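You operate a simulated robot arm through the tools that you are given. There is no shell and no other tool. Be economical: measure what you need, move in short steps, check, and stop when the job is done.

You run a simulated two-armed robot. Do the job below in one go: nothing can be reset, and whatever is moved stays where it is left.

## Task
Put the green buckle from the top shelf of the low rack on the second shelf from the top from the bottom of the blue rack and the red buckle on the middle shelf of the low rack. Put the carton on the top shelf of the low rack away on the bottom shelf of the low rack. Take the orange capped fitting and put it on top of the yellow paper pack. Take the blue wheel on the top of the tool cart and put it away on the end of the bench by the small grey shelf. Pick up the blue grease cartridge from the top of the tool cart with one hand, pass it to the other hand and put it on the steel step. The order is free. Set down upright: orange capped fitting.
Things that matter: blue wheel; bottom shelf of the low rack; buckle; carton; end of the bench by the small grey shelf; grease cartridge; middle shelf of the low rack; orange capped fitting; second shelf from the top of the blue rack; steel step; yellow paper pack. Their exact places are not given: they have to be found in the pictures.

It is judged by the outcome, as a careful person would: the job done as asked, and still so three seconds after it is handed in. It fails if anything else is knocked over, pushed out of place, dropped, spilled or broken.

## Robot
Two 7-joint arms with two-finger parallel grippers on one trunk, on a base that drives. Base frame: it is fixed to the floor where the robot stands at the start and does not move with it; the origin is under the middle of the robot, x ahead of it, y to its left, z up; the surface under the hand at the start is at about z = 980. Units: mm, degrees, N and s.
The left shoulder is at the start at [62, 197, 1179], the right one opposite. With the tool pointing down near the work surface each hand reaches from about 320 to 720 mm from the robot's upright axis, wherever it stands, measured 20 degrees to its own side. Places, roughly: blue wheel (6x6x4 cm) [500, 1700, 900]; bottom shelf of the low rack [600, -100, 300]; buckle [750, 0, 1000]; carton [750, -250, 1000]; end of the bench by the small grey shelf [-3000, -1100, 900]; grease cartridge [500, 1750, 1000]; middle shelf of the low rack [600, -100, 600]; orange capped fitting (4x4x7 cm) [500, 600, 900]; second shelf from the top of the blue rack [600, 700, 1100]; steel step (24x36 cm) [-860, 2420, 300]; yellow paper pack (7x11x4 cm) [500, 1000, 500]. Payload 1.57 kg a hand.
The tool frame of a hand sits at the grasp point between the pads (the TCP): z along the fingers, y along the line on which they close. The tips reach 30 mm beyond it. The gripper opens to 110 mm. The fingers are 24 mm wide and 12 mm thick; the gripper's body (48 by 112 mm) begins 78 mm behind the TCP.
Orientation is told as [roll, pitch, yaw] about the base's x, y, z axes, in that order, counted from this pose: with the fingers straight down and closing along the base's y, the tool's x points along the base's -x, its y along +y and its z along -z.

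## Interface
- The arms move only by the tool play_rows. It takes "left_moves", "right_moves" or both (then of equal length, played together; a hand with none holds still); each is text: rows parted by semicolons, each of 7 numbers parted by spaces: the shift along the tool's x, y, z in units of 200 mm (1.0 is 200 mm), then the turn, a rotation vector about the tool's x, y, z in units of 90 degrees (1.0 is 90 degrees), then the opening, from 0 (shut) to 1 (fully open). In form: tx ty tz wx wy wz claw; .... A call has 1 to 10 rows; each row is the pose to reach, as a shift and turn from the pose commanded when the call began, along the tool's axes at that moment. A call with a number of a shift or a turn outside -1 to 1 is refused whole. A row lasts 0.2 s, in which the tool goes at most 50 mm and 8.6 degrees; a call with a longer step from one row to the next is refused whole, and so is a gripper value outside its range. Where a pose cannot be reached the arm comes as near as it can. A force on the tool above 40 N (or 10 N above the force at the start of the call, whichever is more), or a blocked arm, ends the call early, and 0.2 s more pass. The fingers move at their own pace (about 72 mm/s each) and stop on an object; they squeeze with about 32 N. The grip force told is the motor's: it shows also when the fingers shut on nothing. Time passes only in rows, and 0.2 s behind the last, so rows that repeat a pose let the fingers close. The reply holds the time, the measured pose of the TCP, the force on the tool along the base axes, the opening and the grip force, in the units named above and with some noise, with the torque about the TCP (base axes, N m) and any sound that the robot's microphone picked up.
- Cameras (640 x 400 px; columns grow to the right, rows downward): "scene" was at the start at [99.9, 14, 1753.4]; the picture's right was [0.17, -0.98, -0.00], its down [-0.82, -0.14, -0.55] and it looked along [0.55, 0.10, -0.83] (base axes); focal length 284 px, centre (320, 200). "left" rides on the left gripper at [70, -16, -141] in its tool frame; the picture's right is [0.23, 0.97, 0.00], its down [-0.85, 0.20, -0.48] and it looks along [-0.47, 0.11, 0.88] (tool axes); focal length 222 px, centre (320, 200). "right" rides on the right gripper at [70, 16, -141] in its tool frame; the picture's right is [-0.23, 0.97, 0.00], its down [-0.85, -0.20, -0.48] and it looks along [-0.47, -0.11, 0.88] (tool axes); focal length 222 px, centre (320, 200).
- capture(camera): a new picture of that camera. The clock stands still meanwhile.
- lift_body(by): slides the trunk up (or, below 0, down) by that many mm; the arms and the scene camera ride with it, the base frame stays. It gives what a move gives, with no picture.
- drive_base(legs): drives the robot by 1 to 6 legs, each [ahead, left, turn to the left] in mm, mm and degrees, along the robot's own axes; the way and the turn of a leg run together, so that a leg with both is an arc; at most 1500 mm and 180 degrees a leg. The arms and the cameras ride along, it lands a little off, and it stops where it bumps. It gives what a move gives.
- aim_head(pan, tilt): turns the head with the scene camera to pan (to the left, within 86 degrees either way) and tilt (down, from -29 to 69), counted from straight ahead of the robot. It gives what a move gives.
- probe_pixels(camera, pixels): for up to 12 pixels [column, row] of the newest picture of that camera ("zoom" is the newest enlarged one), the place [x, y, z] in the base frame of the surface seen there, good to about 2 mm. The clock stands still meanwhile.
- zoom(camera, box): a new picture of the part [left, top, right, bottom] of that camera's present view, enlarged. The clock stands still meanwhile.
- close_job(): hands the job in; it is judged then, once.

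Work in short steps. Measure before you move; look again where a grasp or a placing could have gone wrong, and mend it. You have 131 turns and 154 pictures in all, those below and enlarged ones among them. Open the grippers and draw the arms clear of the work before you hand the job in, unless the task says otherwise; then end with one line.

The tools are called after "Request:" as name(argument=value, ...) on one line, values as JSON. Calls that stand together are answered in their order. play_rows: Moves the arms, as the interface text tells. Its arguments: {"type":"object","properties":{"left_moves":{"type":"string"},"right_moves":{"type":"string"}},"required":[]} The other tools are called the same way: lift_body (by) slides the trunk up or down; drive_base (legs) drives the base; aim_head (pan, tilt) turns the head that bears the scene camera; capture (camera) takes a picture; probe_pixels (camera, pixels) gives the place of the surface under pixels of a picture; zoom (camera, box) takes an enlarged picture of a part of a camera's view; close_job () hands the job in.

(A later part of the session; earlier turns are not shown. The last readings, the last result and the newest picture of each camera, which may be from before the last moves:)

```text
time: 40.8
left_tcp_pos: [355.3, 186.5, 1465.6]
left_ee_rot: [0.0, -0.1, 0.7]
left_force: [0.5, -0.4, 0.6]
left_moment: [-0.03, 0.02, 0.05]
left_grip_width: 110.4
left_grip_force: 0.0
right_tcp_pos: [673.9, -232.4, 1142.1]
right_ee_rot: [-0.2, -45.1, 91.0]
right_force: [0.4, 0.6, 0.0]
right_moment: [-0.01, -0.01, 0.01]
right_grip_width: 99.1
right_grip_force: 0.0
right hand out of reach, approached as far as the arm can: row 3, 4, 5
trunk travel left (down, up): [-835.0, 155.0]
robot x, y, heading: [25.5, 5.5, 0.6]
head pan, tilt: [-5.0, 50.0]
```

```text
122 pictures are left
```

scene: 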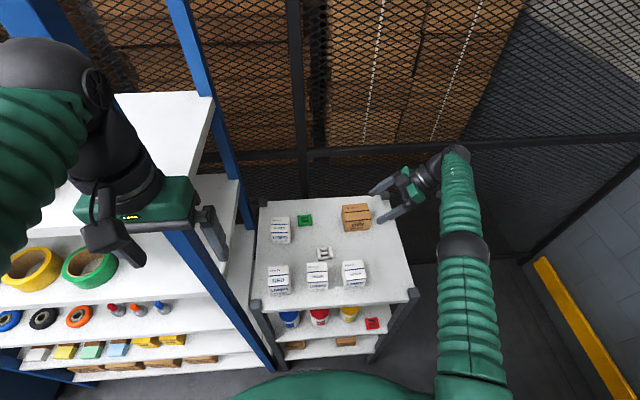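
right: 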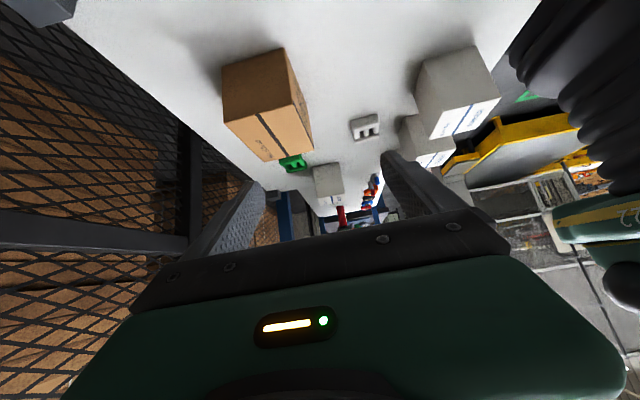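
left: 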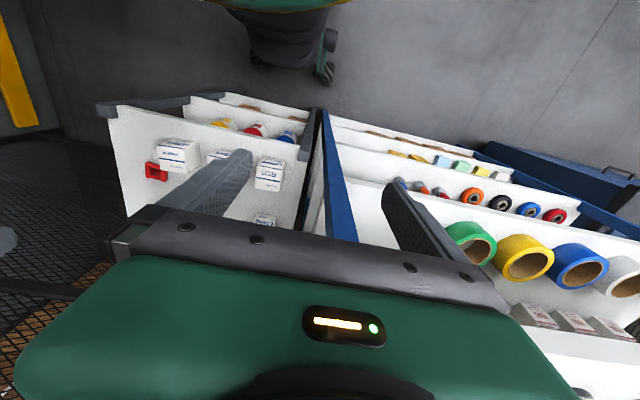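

The arm is nearly stretched; I bring the base 45 mm ahead and 120 mm right, then shift on.

Request:
drive_base(legs=[[45, -120, -0.6]])

Request:
capture(camera="right")

```text
time: 42.1
left_tcp_pos: [400.2, 104.5, 1461.9]
left_ee_rot: [-1.4, -0.2, 0.2]
left_force: [-0.3, -0.2, 0.7]
left_moment: [0.07, -0.01, -0.01]
left_grip_width: 110.1
left_grip_force: 0.1
right_tcp_pos: [715.2, -324.3, 1150.6]
right_ee_rot: [-0.4, -43.7, 90.6]
right_force: [0.2, 1.0, 0.0]
right_moment: [-0.07, -0.09, -0.03]
right_grip_width: 99.2
right_grip_force: 0.0
trunk travel left (down, up): [-835.0, 155.0]
robot x, y, heading: [68.9, -113.4, 0.1]
head pan, tilt: [-5.0, 50.0]
```

```text
121 pictures are left
```

right: 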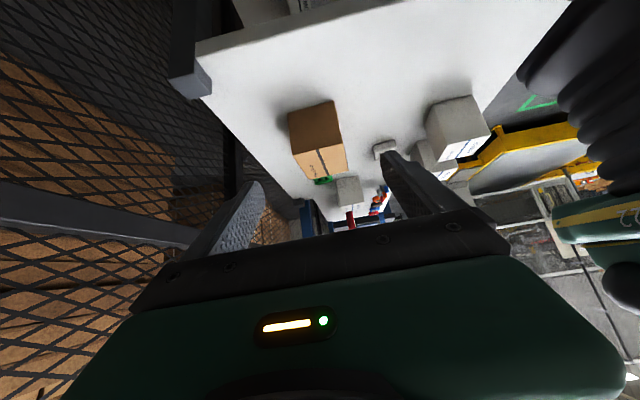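

TCP is now (715,-324,1150) with fingers lined up either side of the carton (x 684-748). I go in along the finger direction.

Request:
play_rows(right_moves="-.053 -.004 .23 0 0 0 .9; -.053 -.004 .43 0 0 0 .9; -.053 -.004 .63 0 0 0 .9; -.053 -.004 .8 0 0 0 .9; -.053 -.004 .8 0 0 0 .9")

Request:
capture(camera="right")

Request:
zoom(camera="scene", box=[260, 140, 500, 290])

```text
time: 43.3
left_tcp_pos: [400.1, 52.7, 1468.2]
left_ee_rot: [0.6, -0.1, 0.2]
left_force: [-0.1, 0.3, -0.4]
left_moment: [-0.03, 0.02, -0.03]
left_grip_width: 109.6
left_grip_force: 0.0
right_tcp_pos: [715.6, -245.0, 1035.2]
right_ee_rot: [-0.3, -45.5, 90.5]
right_force: [0.8, -0.3, -0.7]
right_moment: [0.07, -0.03, 0.0]
right_grip_width: 99.1
right_grip_force: 0.0
trunk travel left (down, up): [-835.0, 155.0]
robot x, y, heading: [71.7, -112.5, 0.1]
head pan, tilt: [-5.0, 50.0]
```

```text
120 pictures are left
```

right: 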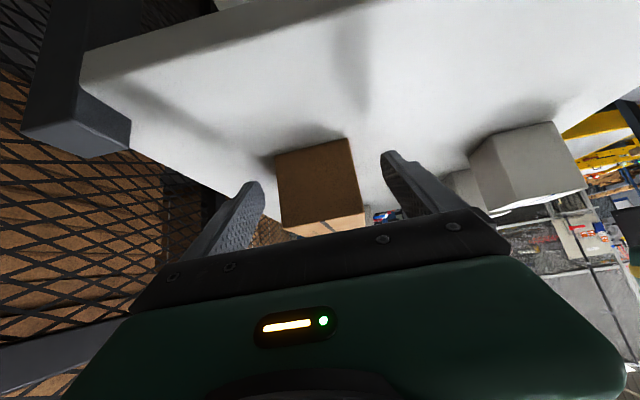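

```text
2.67 times, centred on (380, 215) of scene
```

zoom: 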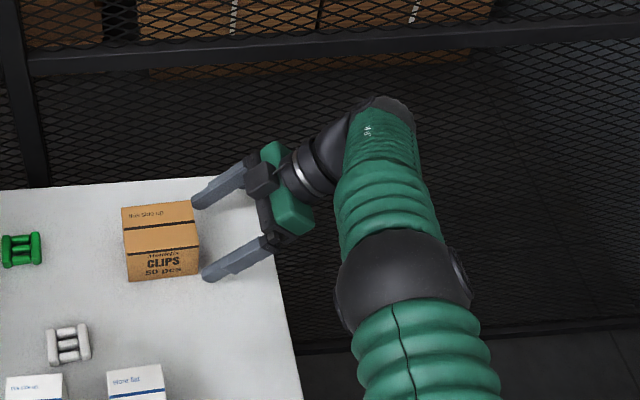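

The carton is well between the fingers. I slide in to (716,-180,1020) and close.

Request:
play_rows(right_moves="-.06 0 .094 0 0 0 .9; -.12 0 .19 0 0 0 .9; -.177 0 .283 0 0 0 .9; -.177 0 .283 0 0 0 .9; -.177 0 .283 0 0 0 0; -.177 0 .283 0 0 0 0; -.177 0 .283 0 0 0 0; -.177 0 .283 0 0 0 0")

Request:
capture(camera="right")

```text
time: 45.1
left_tcp_pos: [400.1, 61.9, 1467.7]
left_ee_rot: [0.3, -0.1, 0.1]
left_force: [0.1, 0.2, 0.2]
left_moment: [0.0, -0.01, -0.03]
left_grip_width: 110.0
left_grip_force: 0.1
right_tcp_pos: [713.7, -173.6, 1021.6]
right_ee_rot: [-0.3, -45.3, 90.4]
right_force: [-0.2, -0.7, -1.0]
right_moment: [-0.06, 0.0, 0.0]
right_grip_width: 69.5
right_grip_force: 31.6
trunk travel left (down, up): [-835.0, 155.0]
robot x, y, heading: [71.4, -112.6, 0.2]
head pan, tilt: [-5.0, 50.0]
```

```text
118 pictures are left
```

right: 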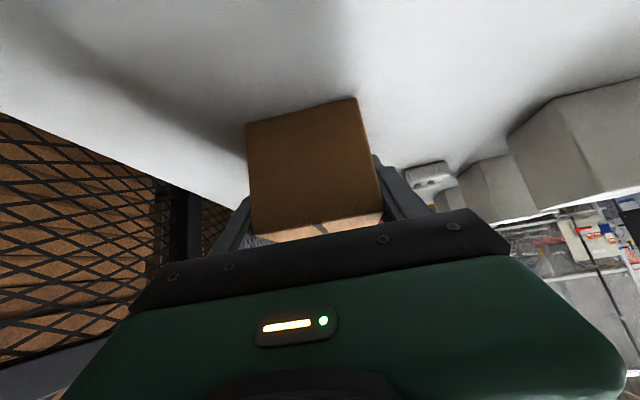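

Carton gripped. I raise by the trunk 140 mm and drive straight back.

Request:
lift_body(by=140)

Request:
drive_base(legs=[[-420, 0, 0]])

Request:
capture(camera="scene")

```text
time: 46.8
left_tcp_pos: [400.7, 71.5, 1606.2]
left_ee_rot: [0.0, -0.1, 0.2]
left_force: [0.1, 0.5, 0.3]
left_moment: [0.03, 0.0, 0.03]
left_grip_width: 110.0
left_grip_force: 0.1
right_tcp_pos: [715.2, -167.5, 1161.0]
right_ee_rot: [-0.2, -45.0, 90.6]
right_force: [-0.3, -0.3, -3.1]
right_moment: [-0.02, -0.05, 0.01]
right_grip_width: 69.9
right_grip_force: 32.4
trunk travel left (down, up): [-975.0, 15.0]
robot x, y, heading: [67.4, -107.8, -0.0]
head pan, tilt: [-5.0, 50.0]
```

```text
time: 49.3
left_tcp_pos: [-8.8, 68.9, 1605.8]
left_ee_rot: [0.0, 0.0, 0.3]
left_force: [-0.4, 0.0, 0.3]
left_moment: [0.0, 0.02, 0.0]
left_grip_width: 110.0
left_grip_force: 0.1
right_tcp_pos: [303.5, -166.6, 1159.3]
right_ee_rot: [0.0, -45.0, 90.5]
right_force: [0.5, -0.7, -2.4]
right_moment: [0.0, 0.03, -0.02]
right_grip_width: 69.6
right_grip_force: 32.1
trunk travel left (down, up): [-975.0, 15.0]
robot x, y, heading: [-346.0, -114.6, -0.0]
head pan, tilt: [-5.0, 50.0]
```

```text
117 pictures are left
```

scene: 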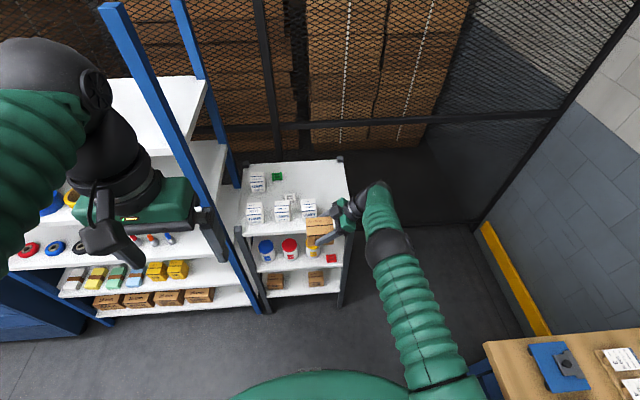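

Clear of the rack. I yaw the hand back to forward in two halves and lower the trunk.

Request:
play_rows(right_moves="0 0 0 .059 0 .059 0; 0 0 0 .118 0 .118 0; 0 0 0 .177 0 .177 0; 0 0 0 .236 0 .236 0; 0 0 0 .295 0 .295 0; 0 0 0 .354 0 .354 0")

Request:
play_rows(right_moves="0 0 0 .059 0 .059 0; 0 0 0 .118 0 .118 0; 0 0 0 .177 0 .177 0; 0 0 0 .236 0 .236 0; 0 0 0 .295 0 .295 0; 0 0 0 .357 0 .357 0; 0 0 0 .357 0 .357 0")

Request:
lift_body(by=-400)

Request:
lift_body(by=-360)

Request:
capture(camera="right")

Request:
capture(camera="scene")

```text
time: 50.7
left_tcp_pos: [-17.7, 69.4, 1606.1]
left_ee_rot: [0.0, -0.1, 0.4]
left_force: [0.0, 0.9, -0.4]
left_moment: [0.01, -0.01, 0.03]
left_grip_width: 109.9
left_grip_force: 0.0
right_tcp_pos: [297.9, -167.3, 1162.5]
right_ee_rot: [-0.4, -45.1, 45.5]
right_force: [-0.3, 0.4, -2.3]
right_moment: [0.01, 0.0, 0.01]
right_grip_width: 69.9
right_grip_force: 31.8
trunk travel left (down, up): [-975.0, 15.0]
robot x, y, heading: [-348.3, -112.5, 0.3]
head pan, tilt: [-5.0, 50.0]
```

```text
time: 52.5
left_tcp_pos: [-18.5, 68.5, 1607.9]
left_ee_rot: [0.1, -0.1, 0.3]
left_force: [0.6, 0.6, 0.4]
left_moment: [0.02, 0.0, 0.03]
left_grip_width: 109.9
left_grip_force: 0.1
right_tcp_pos: [311.7, -220.8, 1173.9]
right_ee_rot: [1.0, -46.2, -6.3]
right_force: [-0.9, -0.1, -3.6]
right_moment: [0.02, 0.0, -0.03]
right_grip_width: 69.7
right_grip_force: 31.7
trunk travel left (down, up): [-975.0, 15.0]
robot x, y, heading: [-346.7, -111.9, 0.2]
head pan, tilt: [-5.0, 50.0]
stopped in row 7 (right hand): the arm was blocked; the commanded pose is now the measured one
```

```text
time: 56.4
left_tcp_pos: [-19.3, 69.3, 1206.6]
left_ee_rot: [0.0, -0.2, 0.3]
left_force: [0.3, 0.2, -0.6]
left_moment: [0.02, 0.01, 0.0]
left_grip_width: 110.0
left_grip_force: 0.1
right_tcp_pos: [313.5, -225.0, 775.8]
right_ee_rot: [1.0, -46.3, -6.9]
right_force: [0.4, -0.2, -3.1]
right_moment: [0.02, 0.02, 0.02]
right_grip_width: 69.9
right_grip_force: 31.9
trunk travel left (down, up): [-575.0, 415.0]
robot x, y, heading: [-345.8, -110.4, 0.3]
head pan, tilt: [-5.0, 50.0]
```

```text
time: 59.9
left_tcp_pos: [-19.7, 69.1, 846.5]
left_ee_rot: [0.0, -0.2, 0.4]
left_force: [0.1, -0.5, -0.4]
left_moment: [-0.01, 0.01, 0.04]
left_grip_width: 109.9
left_grip_force: 0.0
right_tcp_pos: [313.2, -225.4, 414.7]
right_ee_rot: [1.0, -46.4, -6.8]
right_force: [0.2, 1.1, -3.6]
right_moment: [0.01, 0.03, 0.03]
right_grip_width: 70.0
right_grip_force: 31.8
trunk travel left (down, up): [-215.0, 775.0]
robot x, y, heading: [-343.8, -112.4, 0.4]
head pan, tilt: [-5.0, 50.0]
```

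```text
116 pictures are left
```

right: 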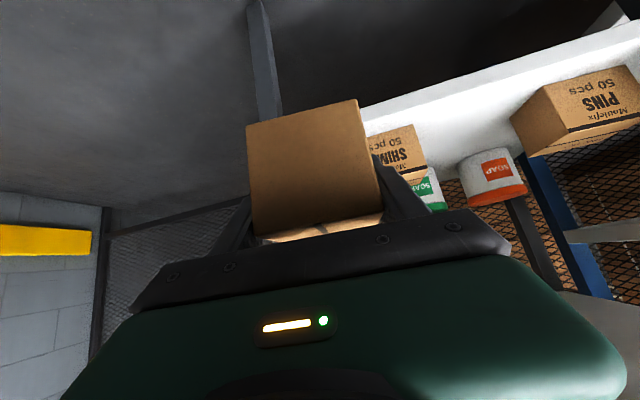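

```text
115 pictures are left
```

scene: 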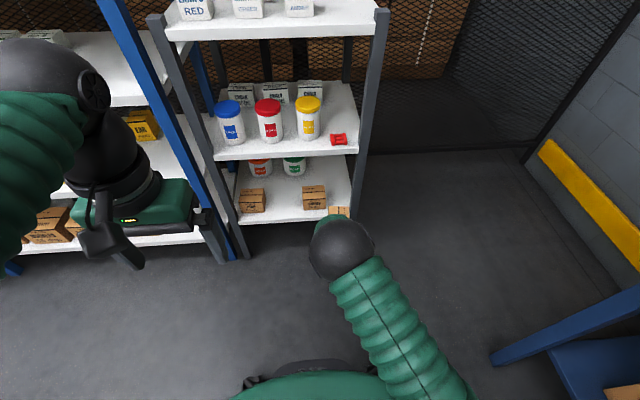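

The yaw ended at -6.8° (arm blocked briefly), carton still held. I probe the bottom shelf gap before going in.

Request:
probe_pixels(camera="scene", pixels=[[259, 170], [294, 170], [264, 205], [304, 203], [285, 215], [285, 195], [278, 180], [240, 205], [326, 205]])

Request:
zoom(camera="scene", box=[200, 130, 380, 280])

Request:
play_rows(right_moves="0 0 0 -.028 0 -.026 0; 0 0 0 -.055 .01 -.053 0; 0 0 0 -.055 .01 -.053 0")

```text
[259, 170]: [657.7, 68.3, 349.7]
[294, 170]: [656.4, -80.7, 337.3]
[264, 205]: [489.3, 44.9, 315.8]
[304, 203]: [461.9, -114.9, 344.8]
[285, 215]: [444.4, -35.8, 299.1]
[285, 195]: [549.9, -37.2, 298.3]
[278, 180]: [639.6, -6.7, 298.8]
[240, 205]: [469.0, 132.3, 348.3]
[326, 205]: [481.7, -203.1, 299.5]
```

```text
2.67 times, centred on (290, 205) of scene
```

zoom: 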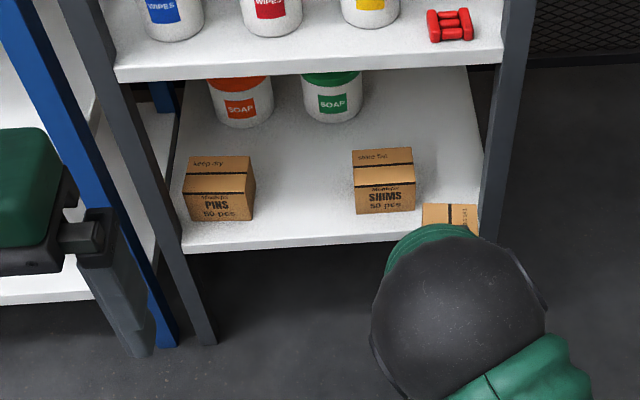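

```text
time: 60.7
left_tcp_pos: [-20.0, 68.8, 846.6]
left_ee_rot: [0.0, -0.2, 0.4]
left_force: [0.8, -0.3, -0.1]
left_moment: [0.03, -0.02, 0.0]
left_grip_width: 110.2
left_grip_force: 0.0
right_tcp_pos: [307.6, -216.5, 408.3]
right_ee_rot: [0.5, -44.9, 1.5]
right_force: [0.7, 0.6, -3.2]
right_moment: [0.0, 0.01, -0.05]
right_grip_width: 70.1
right_grip_force: 31.5
trunk travel left (down, up): [-215.0, 775.0]
robot x, y, heading: [-344.8, -114.3, 0.3]
head pan, tilt: [-5.0, 50.0]
```

Gap is y -110..45 and free back to x≈640. I check where the wrist knuckle sits relative to the middle shelf before driving left and in.

Request:
capture(camera="scene")

Request:
probe_pixels(camera="scene", pixels=[[340, 225], [340, 245], [365, 240], [330, 222], [345, 212], [380, 310], [360, 270]])

```text
113 pictures are left
```

scene: 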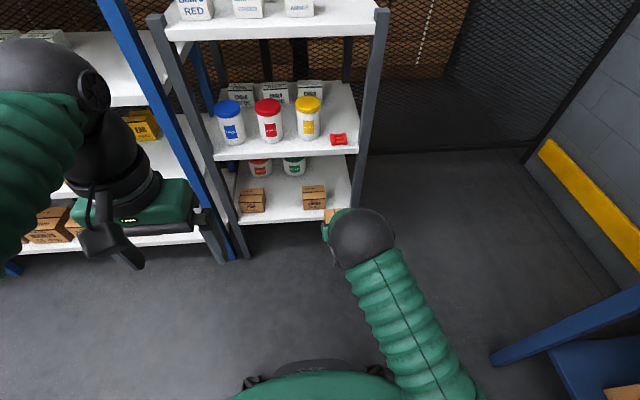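

```text
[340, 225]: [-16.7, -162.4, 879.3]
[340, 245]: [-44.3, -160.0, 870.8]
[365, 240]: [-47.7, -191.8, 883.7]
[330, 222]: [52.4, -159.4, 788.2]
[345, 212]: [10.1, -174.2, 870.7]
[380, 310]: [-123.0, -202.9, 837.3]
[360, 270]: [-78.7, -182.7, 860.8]
```

The elbow is high and back, no conflict. I drive left about 200 mm (taking out the 1.5° yaw), then ahead.

Request:
drive_base(legs=[[0, 200, -1.5], [90, 0, 0]])

Request:
capture(camera="scene")

Request:
capture(camera="right")

```text
time: 63.0
left_tcp_pos: [76.9, 265.6, 846.1]
left_ee_rot: [0.0, -0.1, -1.1]
left_force: [0.0, -0.1, 0.7]
left_moment: [-0.01, 0.04, 0.03]
left_grip_width: 109.9
left_grip_force: 0.1
right_tcp_pos: [396.3, -29.3, 408.4]
right_ee_rot: [0.7, -44.9, 0.0]
right_force: [0.9, 0.5, -3.8]
right_moment: [-0.01, 0.05, 0.01]
right_grip_width: 70.1
right_grip_force: 31.7
trunk travel left (down, up): [-215.0, 775.0]
robot x, y, heading: [-253.0, 89.6, -1.1]
head pan, tilt: [-5.0, 50.0]
```

```text
112 pictures are left
```

scene: 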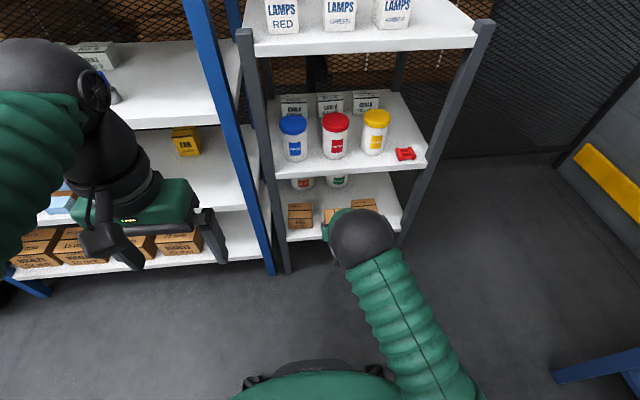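

```text
111 pictures are left
```

right: 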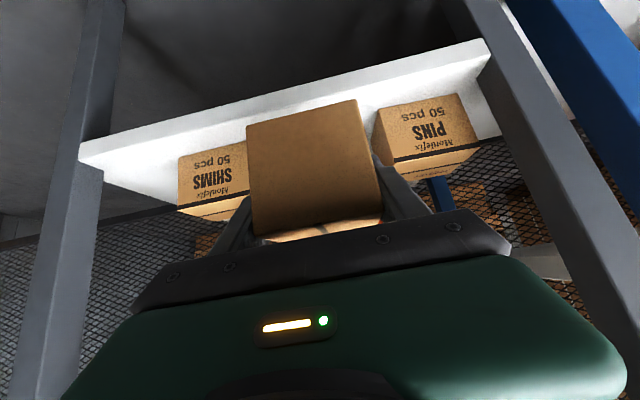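

Carton is lined up with the gap. I drive ahead 92 mm, then lower.

Request:
drive_base(legs=[[92, 0, 0]])

Request:
capture(camera="right")

```text
time: 64.1
left_tcp_pos: [168.8, 263.1, 847.5]
left_ee_rot: [0.0, -0.2, -1.1]
left_force: [1.0, 0.3, 0.1]
left_moment: [0.03, 0.04, 0.0]
left_grip_width: 110.0
left_grip_force: 0.1
right_tcp_pos: [488.0, -30.3, 407.7]
right_ee_rot: [0.6, -44.8, 0.0]
right_force: [0.4, -1.0, -2.8]
right_moment: [-0.03, 0.02, 0.05]
right_grip_width: 70.0
right_grip_force: 32.1
trunk travel left (down, up): [-215.0, 775.0]
robot x, y, heading: [-161.0, 92.1, -1.1]
head pan, tilt: [-5.0, 50.0]
```

```text
110 pictures are left
```

right: 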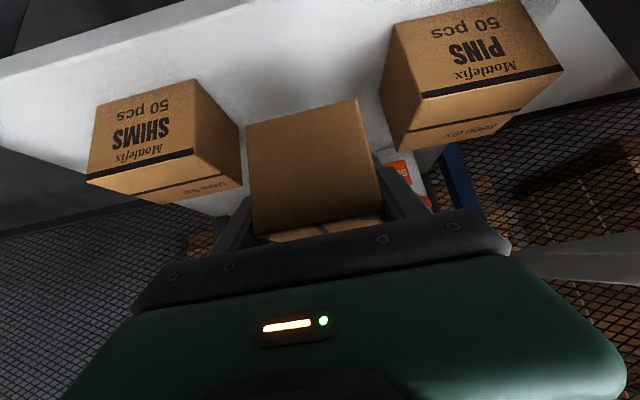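

Gap clear on both sides. I lower the trunk 58 mm, then ease down with the arm.

Request:
lift_body(by=-58)

Request:
play_rows(right_moves=".009 0 .009 0 0 0 0; .018 0 .018 0 0 0 0; .027 0 .027 0 0 0 0; .027 0 .027 0 0 0 0")

Request:
capture(camera="right")

```text
time: 65.1
left_tcp_pos: [167.5, 263.5, 790.3]
left_ee_rot: [0.1, -0.3, -1.2]
left_force: [0.5, -0.2, 0.3]
left_moment: [0.0, 0.0, 0.02]
left_grip_width: 109.9
left_grip_force: 0.2
right_tcp_pos: [487.8, -31.0, 353.8]
right_ee_rot: [0.7, -45.1, 0.0]
right_force: [-0.3, -0.6, -2.7]
right_moment: [-0.03, 0.0, 0.03]
right_grip_width: 69.8
right_grip_force: 32.0
trunk travel left (down, up): [-157.0, 833.0]
robot x, y, heading: [-160.6, 87.4, -0.9]
head pan, tilt: [-5.0, 50.0]
```

```text
time: 66.1
left_tcp_pos: [166.6, 262.8, 789.7]
left_ee_rot: [0.0, -0.4, -1.1]
left_force: [-0.4, 0.1, -0.1]
left_moment: [0.01, 0.03, 0.0]
left_grip_width: 110.1
left_grip_force: 0.1
right_tcp_pos: [487.8, -31.5, 343.0]
right_ee_rot: [0.5, -45.1, 0.0]
right_force: [0.0, 1.4, -2.5]
right_moment: [0.0, 0.04, 0.0]
right_grip_width: 69.9
right_grip_force: 31.5
trunk travel left (down, up): [-157.0, 833.0]
robot x, y, heading: [-162.0, 91.5, -1.1]
head pan, tilt: [-5.0, 50.0]
```

```text
109 pictures are left
```

right: 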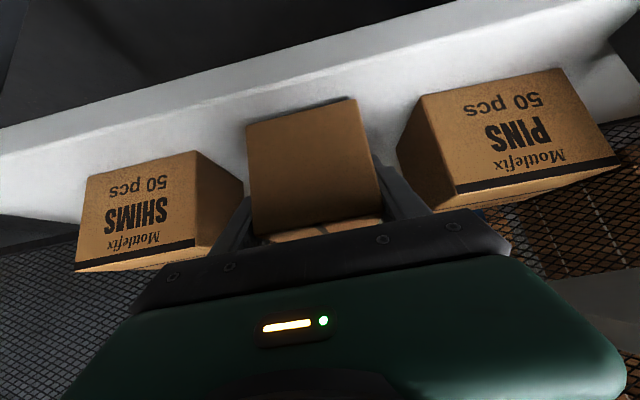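

Still no contact; a few mm more.

Request:
play_rows(right_moves=".007 0 .007 0 0 0 0; .014 0 .014 0 0 0 0; .021 0 .021 0 0 0 0; .021 0 .021 0 0 0 0")

```text
time: 67.1
left_tcp_pos: [165.2, 263.5, 790.9]
left_ee_rot: [-0.1, -0.4, -1.1]
left_force: [-0.3, -0.2, 0.6]
left_moment: [0.01, 0.0, -0.03]
left_grip_width: 109.8
left_grip_force: 0.0
right_tcp_pos: [489.1, -31.2, 341.1]
right_ee_rot: [0.6, -45.3, 0.0]
right_force: [-2.1, -4.0, 9.6]
right_moment: [-0.52, -0.56, -0.21]
right_grip_width: 70.2
right_grip_force: 32.3
trunk travel left (down, up): [-157.0, 833.0]
robot x, y, heading: [-162.2, 89.3, -1.1]
head pan, tilt: [-5.0, 50.0]
```

Contact. I open to 90 mm and back out along the fingers.

Request:
play_rows(right_moves="0 0 0 0 0 0 .7; 0 0 0 0 0 0 .8; 0 0 0 0 0 0 .8; 0 0 0 0 0 0 .8; 0 0 -.1 0 0 0 .8; 0 0 -.3 0 0 0 .8; 0 0 -.5 0 0 0 .8; 0 0 -.7 0 0 0 .8")

Request:
capture(camera="right")

```text
time: 68.9
left_tcp_pos: [166.1, 262.5, 790.1]
left_ee_rot: [0.0, -0.1, -1.1]
left_force: [0.1, -0.4, 0.9]
left_moment: [-0.03, 0.0, 0.01]
left_grip_width: 109.8
left_grip_force: 0.0
right_tcp_pos: [388.9, -33.2, 436.4]
right_ee_rot: [0.5, -45.1, 0.0]
right_force: [-0.4, 0.1, 0.4]
right_moment: [0.03, -0.03, -0.01]
right_grip_width: 88.3
right_grip_force: 0.0
trunk travel left (down, up): [-157.0, 833.0]
robot x, y, heading: [-167.3, 87.0, -0.8]
head pan, tilt: [-5.0, 50.0]
```

```text
108 pictures are left
```

right: 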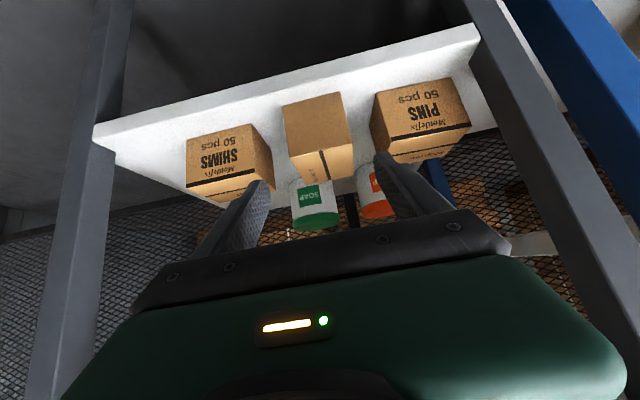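

Carton placed upright. I back off, raise the trunk, and lift the right hand out of the way for the green buckle with the left hand.

Request:
drive_base(legs=[[-180, 0, 1]])

Request:
lift_body(by=400)

Request:
lift_body(by=230)

Request:
play_rows(right_moves="-.147 -.1 -.147 0 0 0 .8; -.295 -.2 -.295 0 0 0 .8; -.442 -.3 -.442 0 0 0 .8; -.59 -.4 -.59 0 0 0 .8; -.737 -.5 -.737 0 0 0 .8; -.884 -.6 -.884 0 0 0 .8")

Request:
aim_head(pan=20, tilt=40)

Request:
capture(camera="scene")

```text
time: 70.4
left_tcp_pos: [-14.8, 269.6, 790.4]
left_ee_rot: [-0.1, -0.4, -0.1]
left_force: [0.5, 1.0, 0.5]
left_moment: [0.0, 0.0, 0.01]
left_grip_width: 109.9
left_grip_force: 0.0
right_tcp_pos: [212.1, -21.5, 436.7]
right_ee_rot: [0.6, -45.1, 1.0]
right_force: [-0.2, -0.3, 0.2]
right_moment: [-0.01, 0.03, 0.0]
right_grip_width: 87.9
right_grip_force: 0.0
trunk travel left (down, up): [-157.0, 833.0]
robot x, y, heading: [-340.3, 90.4, 0.0]
head pan, tilt: [-5.0, 50.0]
```

```text
time: 74.2
left_tcp_pos: [-13.9, 271.0, 1190.4]
left_ee_rot: [0.0, -0.4, -0.2]
left_force: [0.4, -0.1, 0.0]
left_moment: [-0.04, -0.01, 0.0]
left_grip_width: 110.0
left_grip_force: 0.1
right_tcp_pos: [215.0, -22.2, 836.0]
right_ee_rot: [0.6, -45.1, 1.0]
right_force: [-0.4, 0.7, -0.5]
right_moment: [0.02, 0.01, 0.0]
right_grip_width: 88.0
right_grip_force: 0.0
trunk travel left (down, up): [-557.0, 433.0]
robot x, y, heading: [-340.3, 94.1, -0.3]
head pan, tilt: [-5.0, 50.0]
```

```text
time: 76.6
left_tcp_pos: [-13.1, 269.6, 1419.6]
left_ee_rot: [0.0, -0.3, -0.1]
left_force: [0.3, 0.6, -0.5]
left_moment: [-0.02, -0.03, -0.04]
left_grip_width: 110.0
left_grip_force: 0.0
right_tcp_pos: [214.8, -21.3, 1066.0]
right_ee_rot: [0.6, -45.1, 0.9]
right_force: [0.3, 0.4, 0.6]
right_moment: [0.01, 0.04, -0.01]
right_grip_width: 87.9
right_grip_force: 0.0
trunk travel left (down, up): [-787.0, 203.0]
robot x, y, heading: [-337.2, 94.3, -0.2]
head pan, tilt: [-5.0, 50.0]
```

```text
time: 78.0
left_tcp_pos: [-15.7, 269.5, 1420.1]
left_ee_rot: [0.1, -0.4, -0.1]
left_force: [0.0, -1.0, 0.1]
left_moment: [-0.02, 0.01, -0.01]
left_grip_width: 109.9
left_grip_force: 0.1
right_tcp_pos: [217.0, -144.8, 1316.4]
right_ee_rot: [0.7, -45.1, 1.1]
right_force: [-0.2, -0.4, 0.6]
right_moment: [-0.01, -0.01, 0.01]
right_grip_width: 88.0
right_grip_force: 0.0
trunk travel left (down, up): [-787.0, 203.0]
robot x, y, heading: [-345.0, 91.0, -0.3]
head pan, tilt: [-5.0, 50.0]
```

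```text
time: 78.9
left_tcp_pos: [-14.0, 269.4, 1419.7]
left_ee_rot: [0.0, -0.3, 0.0]
left_force: [-0.4, -0.1, -0.3]
left_moment: [-0.01, -0.02, -0.02]
left_grip_width: 110.0
left_grip_force: 0.1
right_tcp_pos: [218.3, -143.8, 1316.4]
right_ee_rot: [0.6, -45.1, 1.1]
right_force: [0.5, 0.3, -0.4]
right_moment: [0.0, -0.01, -0.03]
right_grip_width: 87.9
right_grip_force: 0.0
trunk travel left (down, up): [-787.0, 203.0]
robot x, y, heading: [-340.3, 89.1, -0.3]
head pan, tilt: [20.0, 40.0]
```

```text
107 pictures are left
```

scene: 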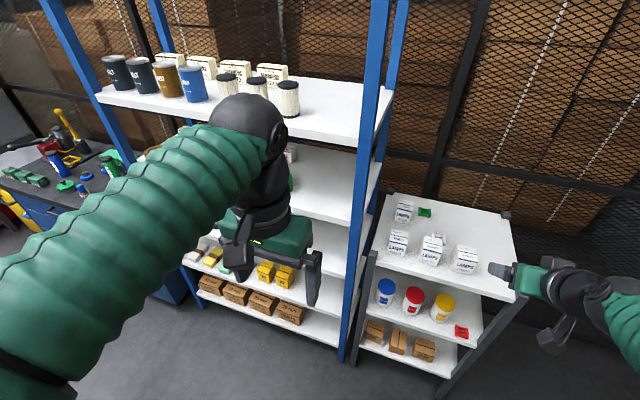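

I drive to the right and ahead so that the left arm clears the blue rack post, at the same stand as before (70,-115).

Request:
drive_base(legs=[[0, -205, 0.3], [405, 0, 0]])

Request:
play_rows(left_moves="-.2 -.03 .1 0 -.037 0 .64; -.4 -.06 .2 0 -.074 0 .64; -.6 -.1 .3 0 -.111 0 .64; -.8 -.15 .4 0 -.148 0 .64; -1 -.2 .5 0 -.185 0 .64; -1 -.25 .7 0 -.222 0 .64; -1 -.25 .8 0 -.222 0 .64")

Request:
capture(camera="left")

```text
time: 82.7
left_tcp_pos: [387.6, 63.3, 1421.4]
left_ee_rot: [0.2, -0.4, 0.2]
left_force: [-0.9, -0.9, 0.4]
left_moment: [0.01, -0.01, 0.03]
left_grip_width: 109.9
left_grip_force: 0.1
right_tcp_pos: [621.7, -349.1, 1317.9]
right_ee_rot: [0.8, -45.3, 1.2]
right_force: [0.1, 0.1, -0.5]
right_moment: [-0.01, -0.02, 0.01]
right_grip_width: 88.0
right_grip_force: 0.0
trunk travel left (down, up): [-787.0, 203.0]
robot x, y, heading: [63.8, -111.7, 0.5]
head pan, tilt: [20.0, 40.0]
```

```text
time: 84.3
left_tcp_pos: [592.2, 15.7, 1258.1]
left_ee_rot: [0.2, -20.3, 0.2]
left_force: [0.3, -0.1, -0.4]
left_moment: [0.02, 0.01, 0.0]
left_grip_width: 70.5
left_grip_force: 0.0
right_tcp_pos: [624.2, -346.8, 1317.5]
right_ee_rot: [0.6, -45.1, 1.3]
right_force: [0.2, 0.5, 0.0]
right_moment: [-0.02, 0.02, 0.0]
right_grip_width: 88.0
right_grip_force: 0.0
trunk travel left (down, up): [-787.0, 203.0]
robot x, y, heading: [63.3, -111.9, 0.3]
head pan, tilt: [20.0, 40.0]
```

```text
106 pictures are left
```

left: 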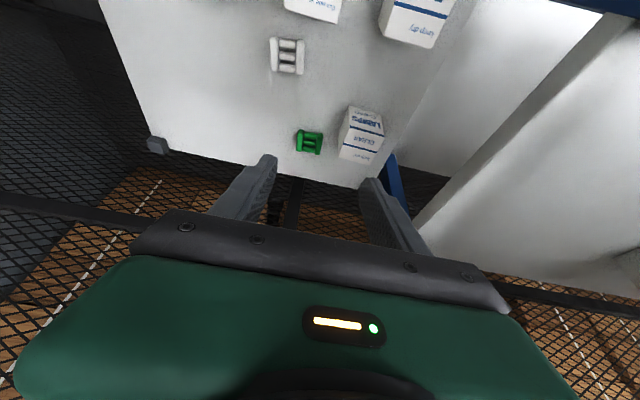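

The green buckle at (310,140) matches (734,6). I move to a hover 90 mm above the grasp.

Request:
play_rows(left_moves="-.076 -.01 .196 0 0 0 .64; -.152 -.02 .391 0 0 0 .64; -.227 -.03 .587 0 0 0 .64; -.302 -.04 .782 0 0 0 .64; -.378 -.048 .978 0 0 0 .64; -.378 -.048 .978 0 0 0 .64")

Request:
zoom(camera="left", box=[200, 80, 440, 230])

```text
time: 85.7
left_tcp_pos: [729.7, 7.4, 1105.8]
left_ee_rot: [0.1, -20.4, 0.2]
left_force: [-0.3, 0.2, 0.0]
left_moment: [-0.03, -0.03, 0.0]
left_grip_width: 70.2
left_grip_force: 0.1
right_tcp_pos: [624.0, -346.6, 1316.1]
right_ee_rot: [0.7, -45.2, 1.4]
right_force: [-0.6, -0.5, -0.8]
right_moment: [-0.02, 0.0, -0.04]
right_grip_width: 88.2
right_grip_force: 0.0
trunk travel left (down, up): [-787.0, 203.0]
robot x, y, heading: [66.2, -111.8, 0.2]
head pan, tilt: [20.0, 40.0]
```

```text
2.67 times, centred on (320, 155) of left
```

zoom: 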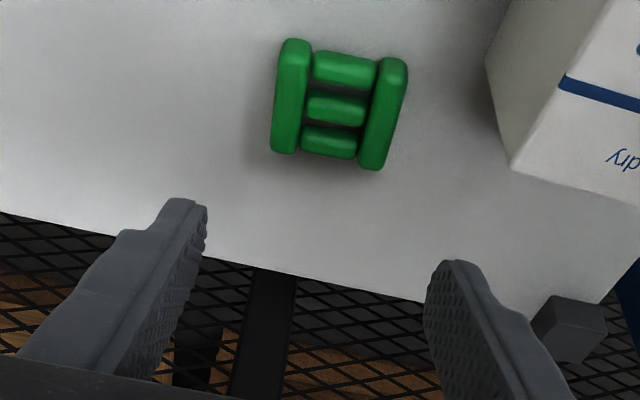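

Request:
probe_pixels(camera="zoom", pixels=[[293, 50], [284, 145], [394, 70], [374, 160], [340, 105], [520, 165]])

```text
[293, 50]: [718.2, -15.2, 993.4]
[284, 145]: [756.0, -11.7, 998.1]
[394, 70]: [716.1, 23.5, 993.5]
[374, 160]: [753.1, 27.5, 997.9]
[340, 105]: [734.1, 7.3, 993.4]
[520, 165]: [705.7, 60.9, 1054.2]
```

Buckle centre (736,6.5), turned ~5°. I yaw slightly, descend to contact and close.

Request:
play_rows(left_moves=".05 -.004 .15 -.02 0 -.055 .6; .1 -.007 .3 -.02 0 -.055 .6; .14 -.007 .41 -.02 0 -.055 .6; .153 -.007 .448 -.02 0 -.055 .6; .153 -.007 .448 -.02 0 -.055 0; .153 -.007 .448 -.02 0 -.055 0; .153 -.007 .448 -.02 0 -.055 0; .153 -.007 .448 -.02 0 -.055 0")

Request:
zoom(camera="left", box=[200, 80, 440, 230])

```text
time: 87.5
left_tcp_pos: [732.4, 6.7, 1013.3]
left_ee_rot: [0.1, -20.6, 5.5]
left_force: [-1.1, 1.2, 19.4]
left_moment: [-0.1, 0.05, -0.06]
left_grip_width: 48.5
left_grip_force: 31.9
right_tcp_pos: [622.8, -347.8, 1318.7]
right_ee_rot: [0.6, -45.4, 1.2]
right_force: [0.6, 0.2, 0.6]
right_moment: [-0.01, -0.03, -0.02]
right_grip_width: 87.9
right_grip_force: 0.1
trunk travel left (down, up): [-787.0, 203.0]
robot x, y, heading: [68.5, -112.2, 0.2]
head pan, tilt: [20.0, 40.0]
```

```text
2.67 times, centred on (320, 155) of left
```

zoom: 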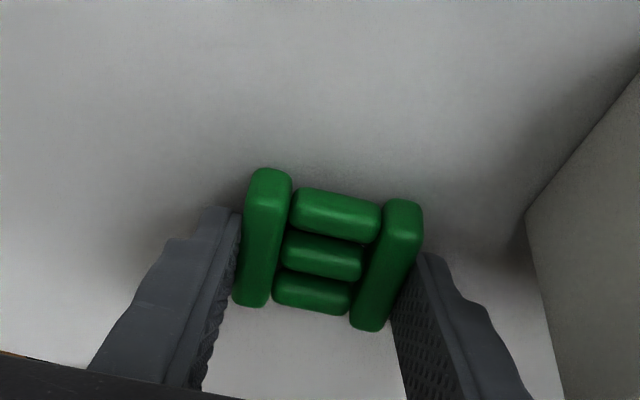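

Gripped. I lift with the trunk and drive back.

Request:
lift_body(by=150)

Request:
drive_base(legs=[[-450, 0, 0]])

Request:
aim_head(pan=40, tilt=35)

Request:
capture(camera="scene")

```text
time: 89.2
left_tcp_pos: [734.6, 5.8, 1159.0]
left_ee_rot: [0.0, -20.4, 5.5]
left_force: [0.3, 0.0, -0.3]
left_moment: [-0.02, 0.0, 0.03]
left_grip_width: 48.8
left_grip_force: 32.2
right_tcp_pos: [625.4, -347.7, 1466.5]
right_ee_rot: [0.7, -45.1, 1.3]
right_force: [0.3, 0.2, 0.1]
right_moment: [0.01, -0.02, 0.0]
right_grip_width: 87.8
right_grip_force: 0.1
trunk travel left (down, up): [-937.0, 53.0]
robot x, y, heading: [65.0, -112.2, 0.2]
head pan, tilt: [20.0, 40.0]
```

```text
time: 92.0
left_tcp_pos: [280.5, 9.5, 1157.0]
left_ee_rot: [0.1, -20.2, 6.0]
left_force: [0.4, -0.5, -1.1]
left_moment: [0.02, -0.03, 0.01]
left_grip_width: 48.7
left_grip_force: 31.9
right_tcp_pos: [176.0, -346.4, 1465.1]
right_ee_rot: [0.6, -44.9, 1.8]
right_force: [1.1, 1.1, -0.2]
right_moment: [0.01, -0.02, -0.05]
right_grip_width: 88.3
right_grip_force: 0.1
trunk travel left (down, up): [-937.0, 53.0]
robot x, y, heading: [-388.6, -118.3, 0.6]
head pan, tilt: [20.0, 40.0]
```

```text
time: 92.8
left_tcp_pos: [276.6, 9.8, 1159.8]
left_ee_rot: [0.1, -20.3, 6.0]
left_force: [0.1, 0.0, 0.9]
left_moment: [-0.01, -0.01, 0.0]
left_grip_width: 48.9
left_grip_force: 31.7
right_tcp_pos: [171.4, -346.0, 1468.9]
right_ee_rot: [0.6, -45.2, 1.7]
right_force: [-0.5, 0.0, 0.1]
right_moment: [-0.02, 0.02, 0.05]
right_grip_width: 88.0
right_grip_force: 0.0
trunk travel left (down, up): [-937.0, 53.0]
robot x, y, heading: [-389.4, -114.3, 0.8]
head pan, tilt: [40.0, 35.0]
```

```text
103 pictures are left
```

scene: 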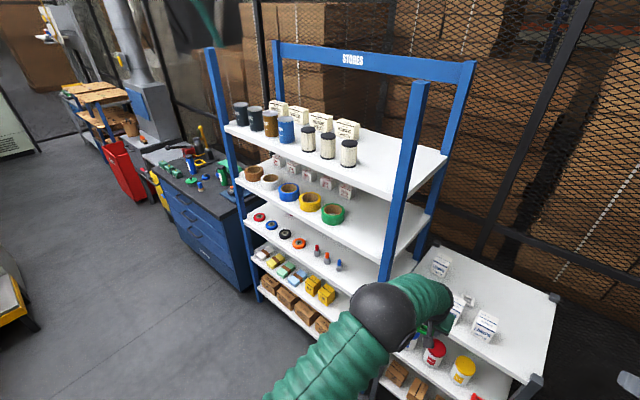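

A good view of the blue rack: second shelf holds tape rolls with free space right of the green roll near (375,235). I probe.

Request:
zoom(camera="scene", box=[220, 120, 460, 320])

Request:
probe_pixels(camera="scene", pixels=[[375, 235], [365, 245], [344, 215], [333, 205], [400, 190], [380, 185], [392, 250], [420, 150], [335, 258], [316, 248], [326, 256], [338, 262]])

```text
2.00 times, centred on (340, 220) of scene
```

zoom: 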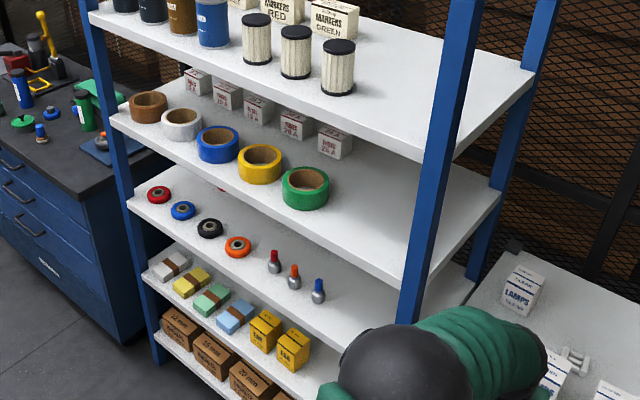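

```text
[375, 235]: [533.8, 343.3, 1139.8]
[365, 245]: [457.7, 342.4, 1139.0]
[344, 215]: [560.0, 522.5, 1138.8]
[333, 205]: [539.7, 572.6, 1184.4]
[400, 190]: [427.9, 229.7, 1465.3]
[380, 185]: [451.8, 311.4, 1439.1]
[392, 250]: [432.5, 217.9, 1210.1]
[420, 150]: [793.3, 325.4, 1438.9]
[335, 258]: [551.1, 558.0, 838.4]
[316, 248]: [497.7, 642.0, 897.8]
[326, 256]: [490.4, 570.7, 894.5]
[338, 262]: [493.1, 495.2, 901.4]
```

Second shelf surface z=1139, free for y 240-480. I set the tilt to 35°, yaw to 0, raise slightly and drive to the placing stand.

Request:
play_rows(left_moves="0 0 0 .023 0 .063 0; 0 0 0 .023 0 .063 0")

Request:
play_rows(left_moves="0 0 0 0 -.083 0 0; 0 0 0 0 -.167 0 0; 0 0 0 0 -.167 0 0")

Request:
lift_body(by=52)

Request:
drive_base(legs=[[0, 340, -0.8], [130, 0, 0]])

Request:
capture(camera="left")

```text
time: 93.4
left_tcp_pos: [276.4, 9.9, 1159.4]
left_ee_rot: [0.0, -20.2, -0.1]
left_force: [-0.2, -0.4, -0.2]
left_moment: [0.04, 0.02, -0.02]
left_grip_width: 48.7
left_grip_force: 32.4
right_tcp_pos: [171.8, -345.2, 1467.4]
right_ee_rot: [0.7, -45.0, 1.8]
right_force: [1.4, 0.1, -0.2]
right_moment: [0.01, 0.0, 0.01]
right_grip_width: 88.0
right_grip_force: 0.0
trunk travel left (down, up): [-937.0, 53.0]
robot x, y, heading: [-389.0, -115.4, 0.7]
head pan, tilt: [40.0, 35.0]
```

```text
time: 94.2
left_tcp_pos: [276.7, 9.5, 1160.1]
left_ee_rot: [0.1, -35.4, -0.1]
left_force: [0.3, 0.2, -0.1]
left_moment: [0.05, -0.03, 0.01]
left_grip_width: 48.9
left_grip_force: 31.9
right_tcp_pos: [169.5, -346.0, 1467.1]
right_ee_rot: [0.8, -45.1, 1.8]
right_force: [0.3, -0.5, 0.0]
right_moment: [0.02, 0.01, 0.02]
right_grip_width: 88.1
right_grip_force: 0.1
trunk travel left (down, up): [-937.0, 53.0]
robot x, y, heading: [-389.7, -117.1, 0.6]
head pan, tilt: [40.0, 35.0]
```

```text
time: 95.1
left_tcp_pos: [277.5, 9.6, 1212.0]
left_ee_rot: [0.0, -35.4, -0.1]
left_force: [0.0, 0.1, -0.4]
left_moment: [-0.02, -0.04, 0.01]
left_grip_width: 48.6
left_grip_force: 31.8
right_tcp_pos: [170.0, -345.8, 1518.5]
right_ee_rot: [0.7, -45.1, 1.7]
right_force: [-1.5, 0.7, 0.6]
right_moment: [0.0, -0.04, -0.01]
right_grip_width: 87.9
right_grip_force: 0.1
trunk travel left (down, up): [-989.0, 1.0]
robot x, y, heading: [-391.0, -115.5, 0.5]
head pan, tilt: [40.0, 35.0]
```

```text
time: 98.2
left_tcp_pos: [400.0, 311.9, 1218.8]
left_ee_rot: [0.6, -35.9, -1.8]
left_force: [-0.6, -1.4, 0.0]
left_moment: [0.09, -0.02, 0.07]
left_grip_width: 48.7
left_grip_force: 32.0
right_tcp_pos: [283.9, -40.1, 1523.0]
right_ee_rot: [1.2, -45.7, -0.1]
right_force: [-1.0, -0.2, -0.1]
right_moment: [0.01, -0.06, 0.01]
right_grip_width: 87.9
right_grip_force: 0.0
trunk travel left (down, up): [-989.0, 1.0]
robot x, y, heading: [-258.1, 208.6, -0.9]
head pan, tilt: [40.0, 35.0]
```

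```text
101 pictures are left
```

left: 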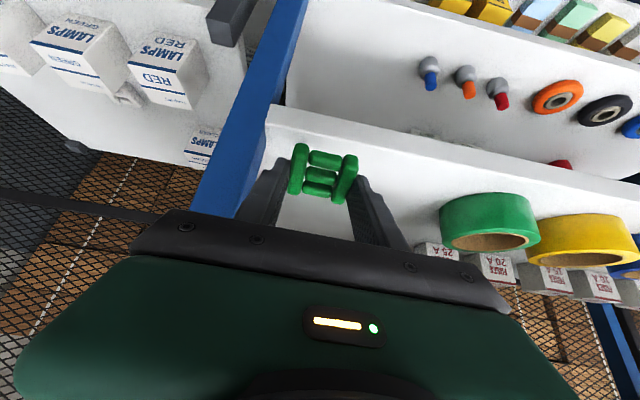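

TCP at (400,312,1219). I shift 40 mm left by arm and drive ahead 85 mm.

Request:
play_rows(left_moves="0 .1 0 0 0 0 0; 0 .2 0 0 0 0 0; 0 .2 0 0 0 0 0")

Request:
drive_base(legs=[[85, 0, 0.5]])

Request:
capture(camera="left")

```text
time: 99.0
left_tcp_pos: [406.4, 362.8, 1214.6]
left_ee_rot: [0.0, -35.6, -1.5]
left_force: [0.5, -1.0, -0.1]
left_moment: [0.02, -0.04, -0.02]
left_grip_width: 48.7
left_grip_force: 31.6
right_tcp_pos: [292.1, -28.6, 1521.8]
right_ee_rot: [0.4, -45.3, 0.4]
right_force: [0.0, 0.5, -0.8]
right_moment: [-0.02, 0.02, -0.03]
right_grip_width: 88.0
right_grip_force: 0.0
trunk travel left (down, up): [-989.0, 1.0]
robot x, y, heading: [-258.2, 210.2, -0.6]
head pan, tilt: [40.0, 35.0]
```

```text
time: 100.1
left_tcp_pos: [480.8, 359.2, 1222.0]
left_ee_rot: [0.4, -36.1, -1.3]
left_force: [-0.6, -1.0, -0.2]
left_moment: [0.07, -0.03, 0.02]
left_grip_width: 48.5
left_grip_force: 32.3
right_tcp_pos: [364.9, -34.1, 1526.0]
right_ee_rot: [0.8, -45.8, 0.5]
right_force: [-1.4, -0.4, -0.1]
right_moment: [0.02, 0.0, 0.0]
right_grip_width: 88.2
right_grip_force: 0.1
trunk travel left (down, up): [-989.0, 1.0]
robot x, y, heading: [-171.7, 206.9, -0.3]
head pan, tilt: [40.0, 35.0]
```

```text
100 pictures are left
```

left: 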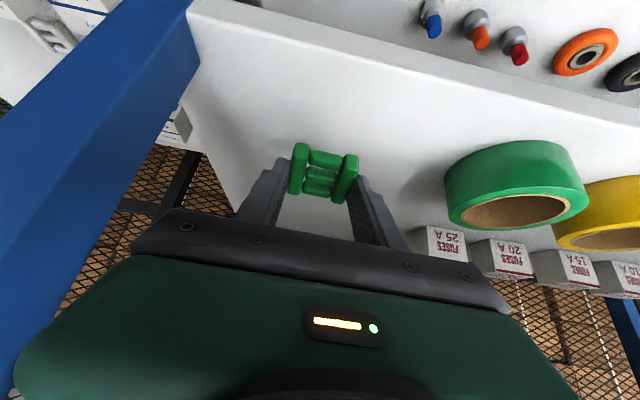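

I lower with the trunk and then ease down to contact.

Request:
lift_body(by=-38)

Request:
play_rows(left_moves=".009 0 .012 0 0 0 0; .018 0 .025 0 0 0 0; .023 0 .033 0 0 0 0; .023 0 .033 0 0 0 0")

```text
time: 100.9
left_tcp_pos: [486.1, 362.6, 1178.6]
left_ee_rot: [0.1, -35.6, -1.3]
left_force: [0.1, 0.9, -1.7]
left_moment: [0.01, 0.0, 0.02]
left_grip_width: 48.7
left_grip_force: 32.2
right_tcp_pos: [373.7, -29.2, 1485.1]
right_ee_rot: [0.5, -45.5, 0.6]
right_force: [0.3, 0.2, 0.0]
right_moment: [-0.02, 0.0, 0.0]
right_grip_width: 88.1
right_grip_force: 0.1
trunk travel left (down, up): [-951.0, 39.0]
robot x, y, heading: [-174.7, 204.0, 0.1]
head pan, tilt: [40.0, 35.0]
```

```text
time: 101.9
left_tcp_pos: [491.9, 356.2, 1171.4]
left_ee_rot: [0.4, -35.9, -1.3]
left_force: [4.8, 0.3, 28.5]
left_moment: [-0.41, -0.11, -0.03]
left_grip_width: 48.9
left_grip_force: 32.2
right_tcp_pos: [378.1, -37.3, 1483.2]
right_ee_rot: [1.1, -45.3, 0.2]
right_force: [-0.5, -0.2, -0.3]
right_moment: [0.02, 0.03, 0.04]
right_grip_width: 87.7
right_grip_force: 0.0
trunk travel left (down, up): [-951.0, 39.0]
robot x, y, heading: [-168.8, 208.8, -0.5]
head pan, tilt: [40.0, 35.0]
```

Contact at 28 N. I release and back out along the fingers.

Request:
play_rows(left_moves="0 0 0 0 0 0 .5; 0 0 0 0 0 0 .65; 0 0 0 0 0 0 .65; 0 0 0 0 0 0 .65; 0 0 -.1 0 0 0 .65; 0 0 -.3 0 0 0 .65; 0 0 -.5 0 0 0 .65")

Request:
capture(camera="left")

```text
time: 103.5
left_tcp_pos: [428.4, 356.1, 1251.1]
left_ee_rot: [0.3, -35.6, -1.5]
left_force: [0.8, -0.2, 0.2]
left_moment: [0.03, -0.02, 0.0]
left_grip_width: 71.5
left_grip_force: 0.1
right_tcp_pos: [375.3, -35.4, 1483.3]
right_ee_rot: [0.8, -45.4, 0.3]
right_force: [-0.4, 0.5, -0.1]
right_moment: [0.06, -0.02, 0.01]
right_grip_width: 87.7
right_grip_force: 0.0
trunk travel left (down, up): [-951.0, 39.0]
robot x, y, heading: [-173.4, 206.3, -0.4]
head pan, tilt: [40.0, 35.0]
```

```text
99 pictures are left
```

left: 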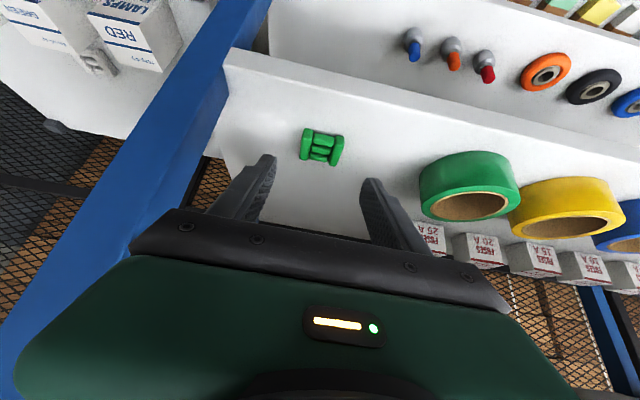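

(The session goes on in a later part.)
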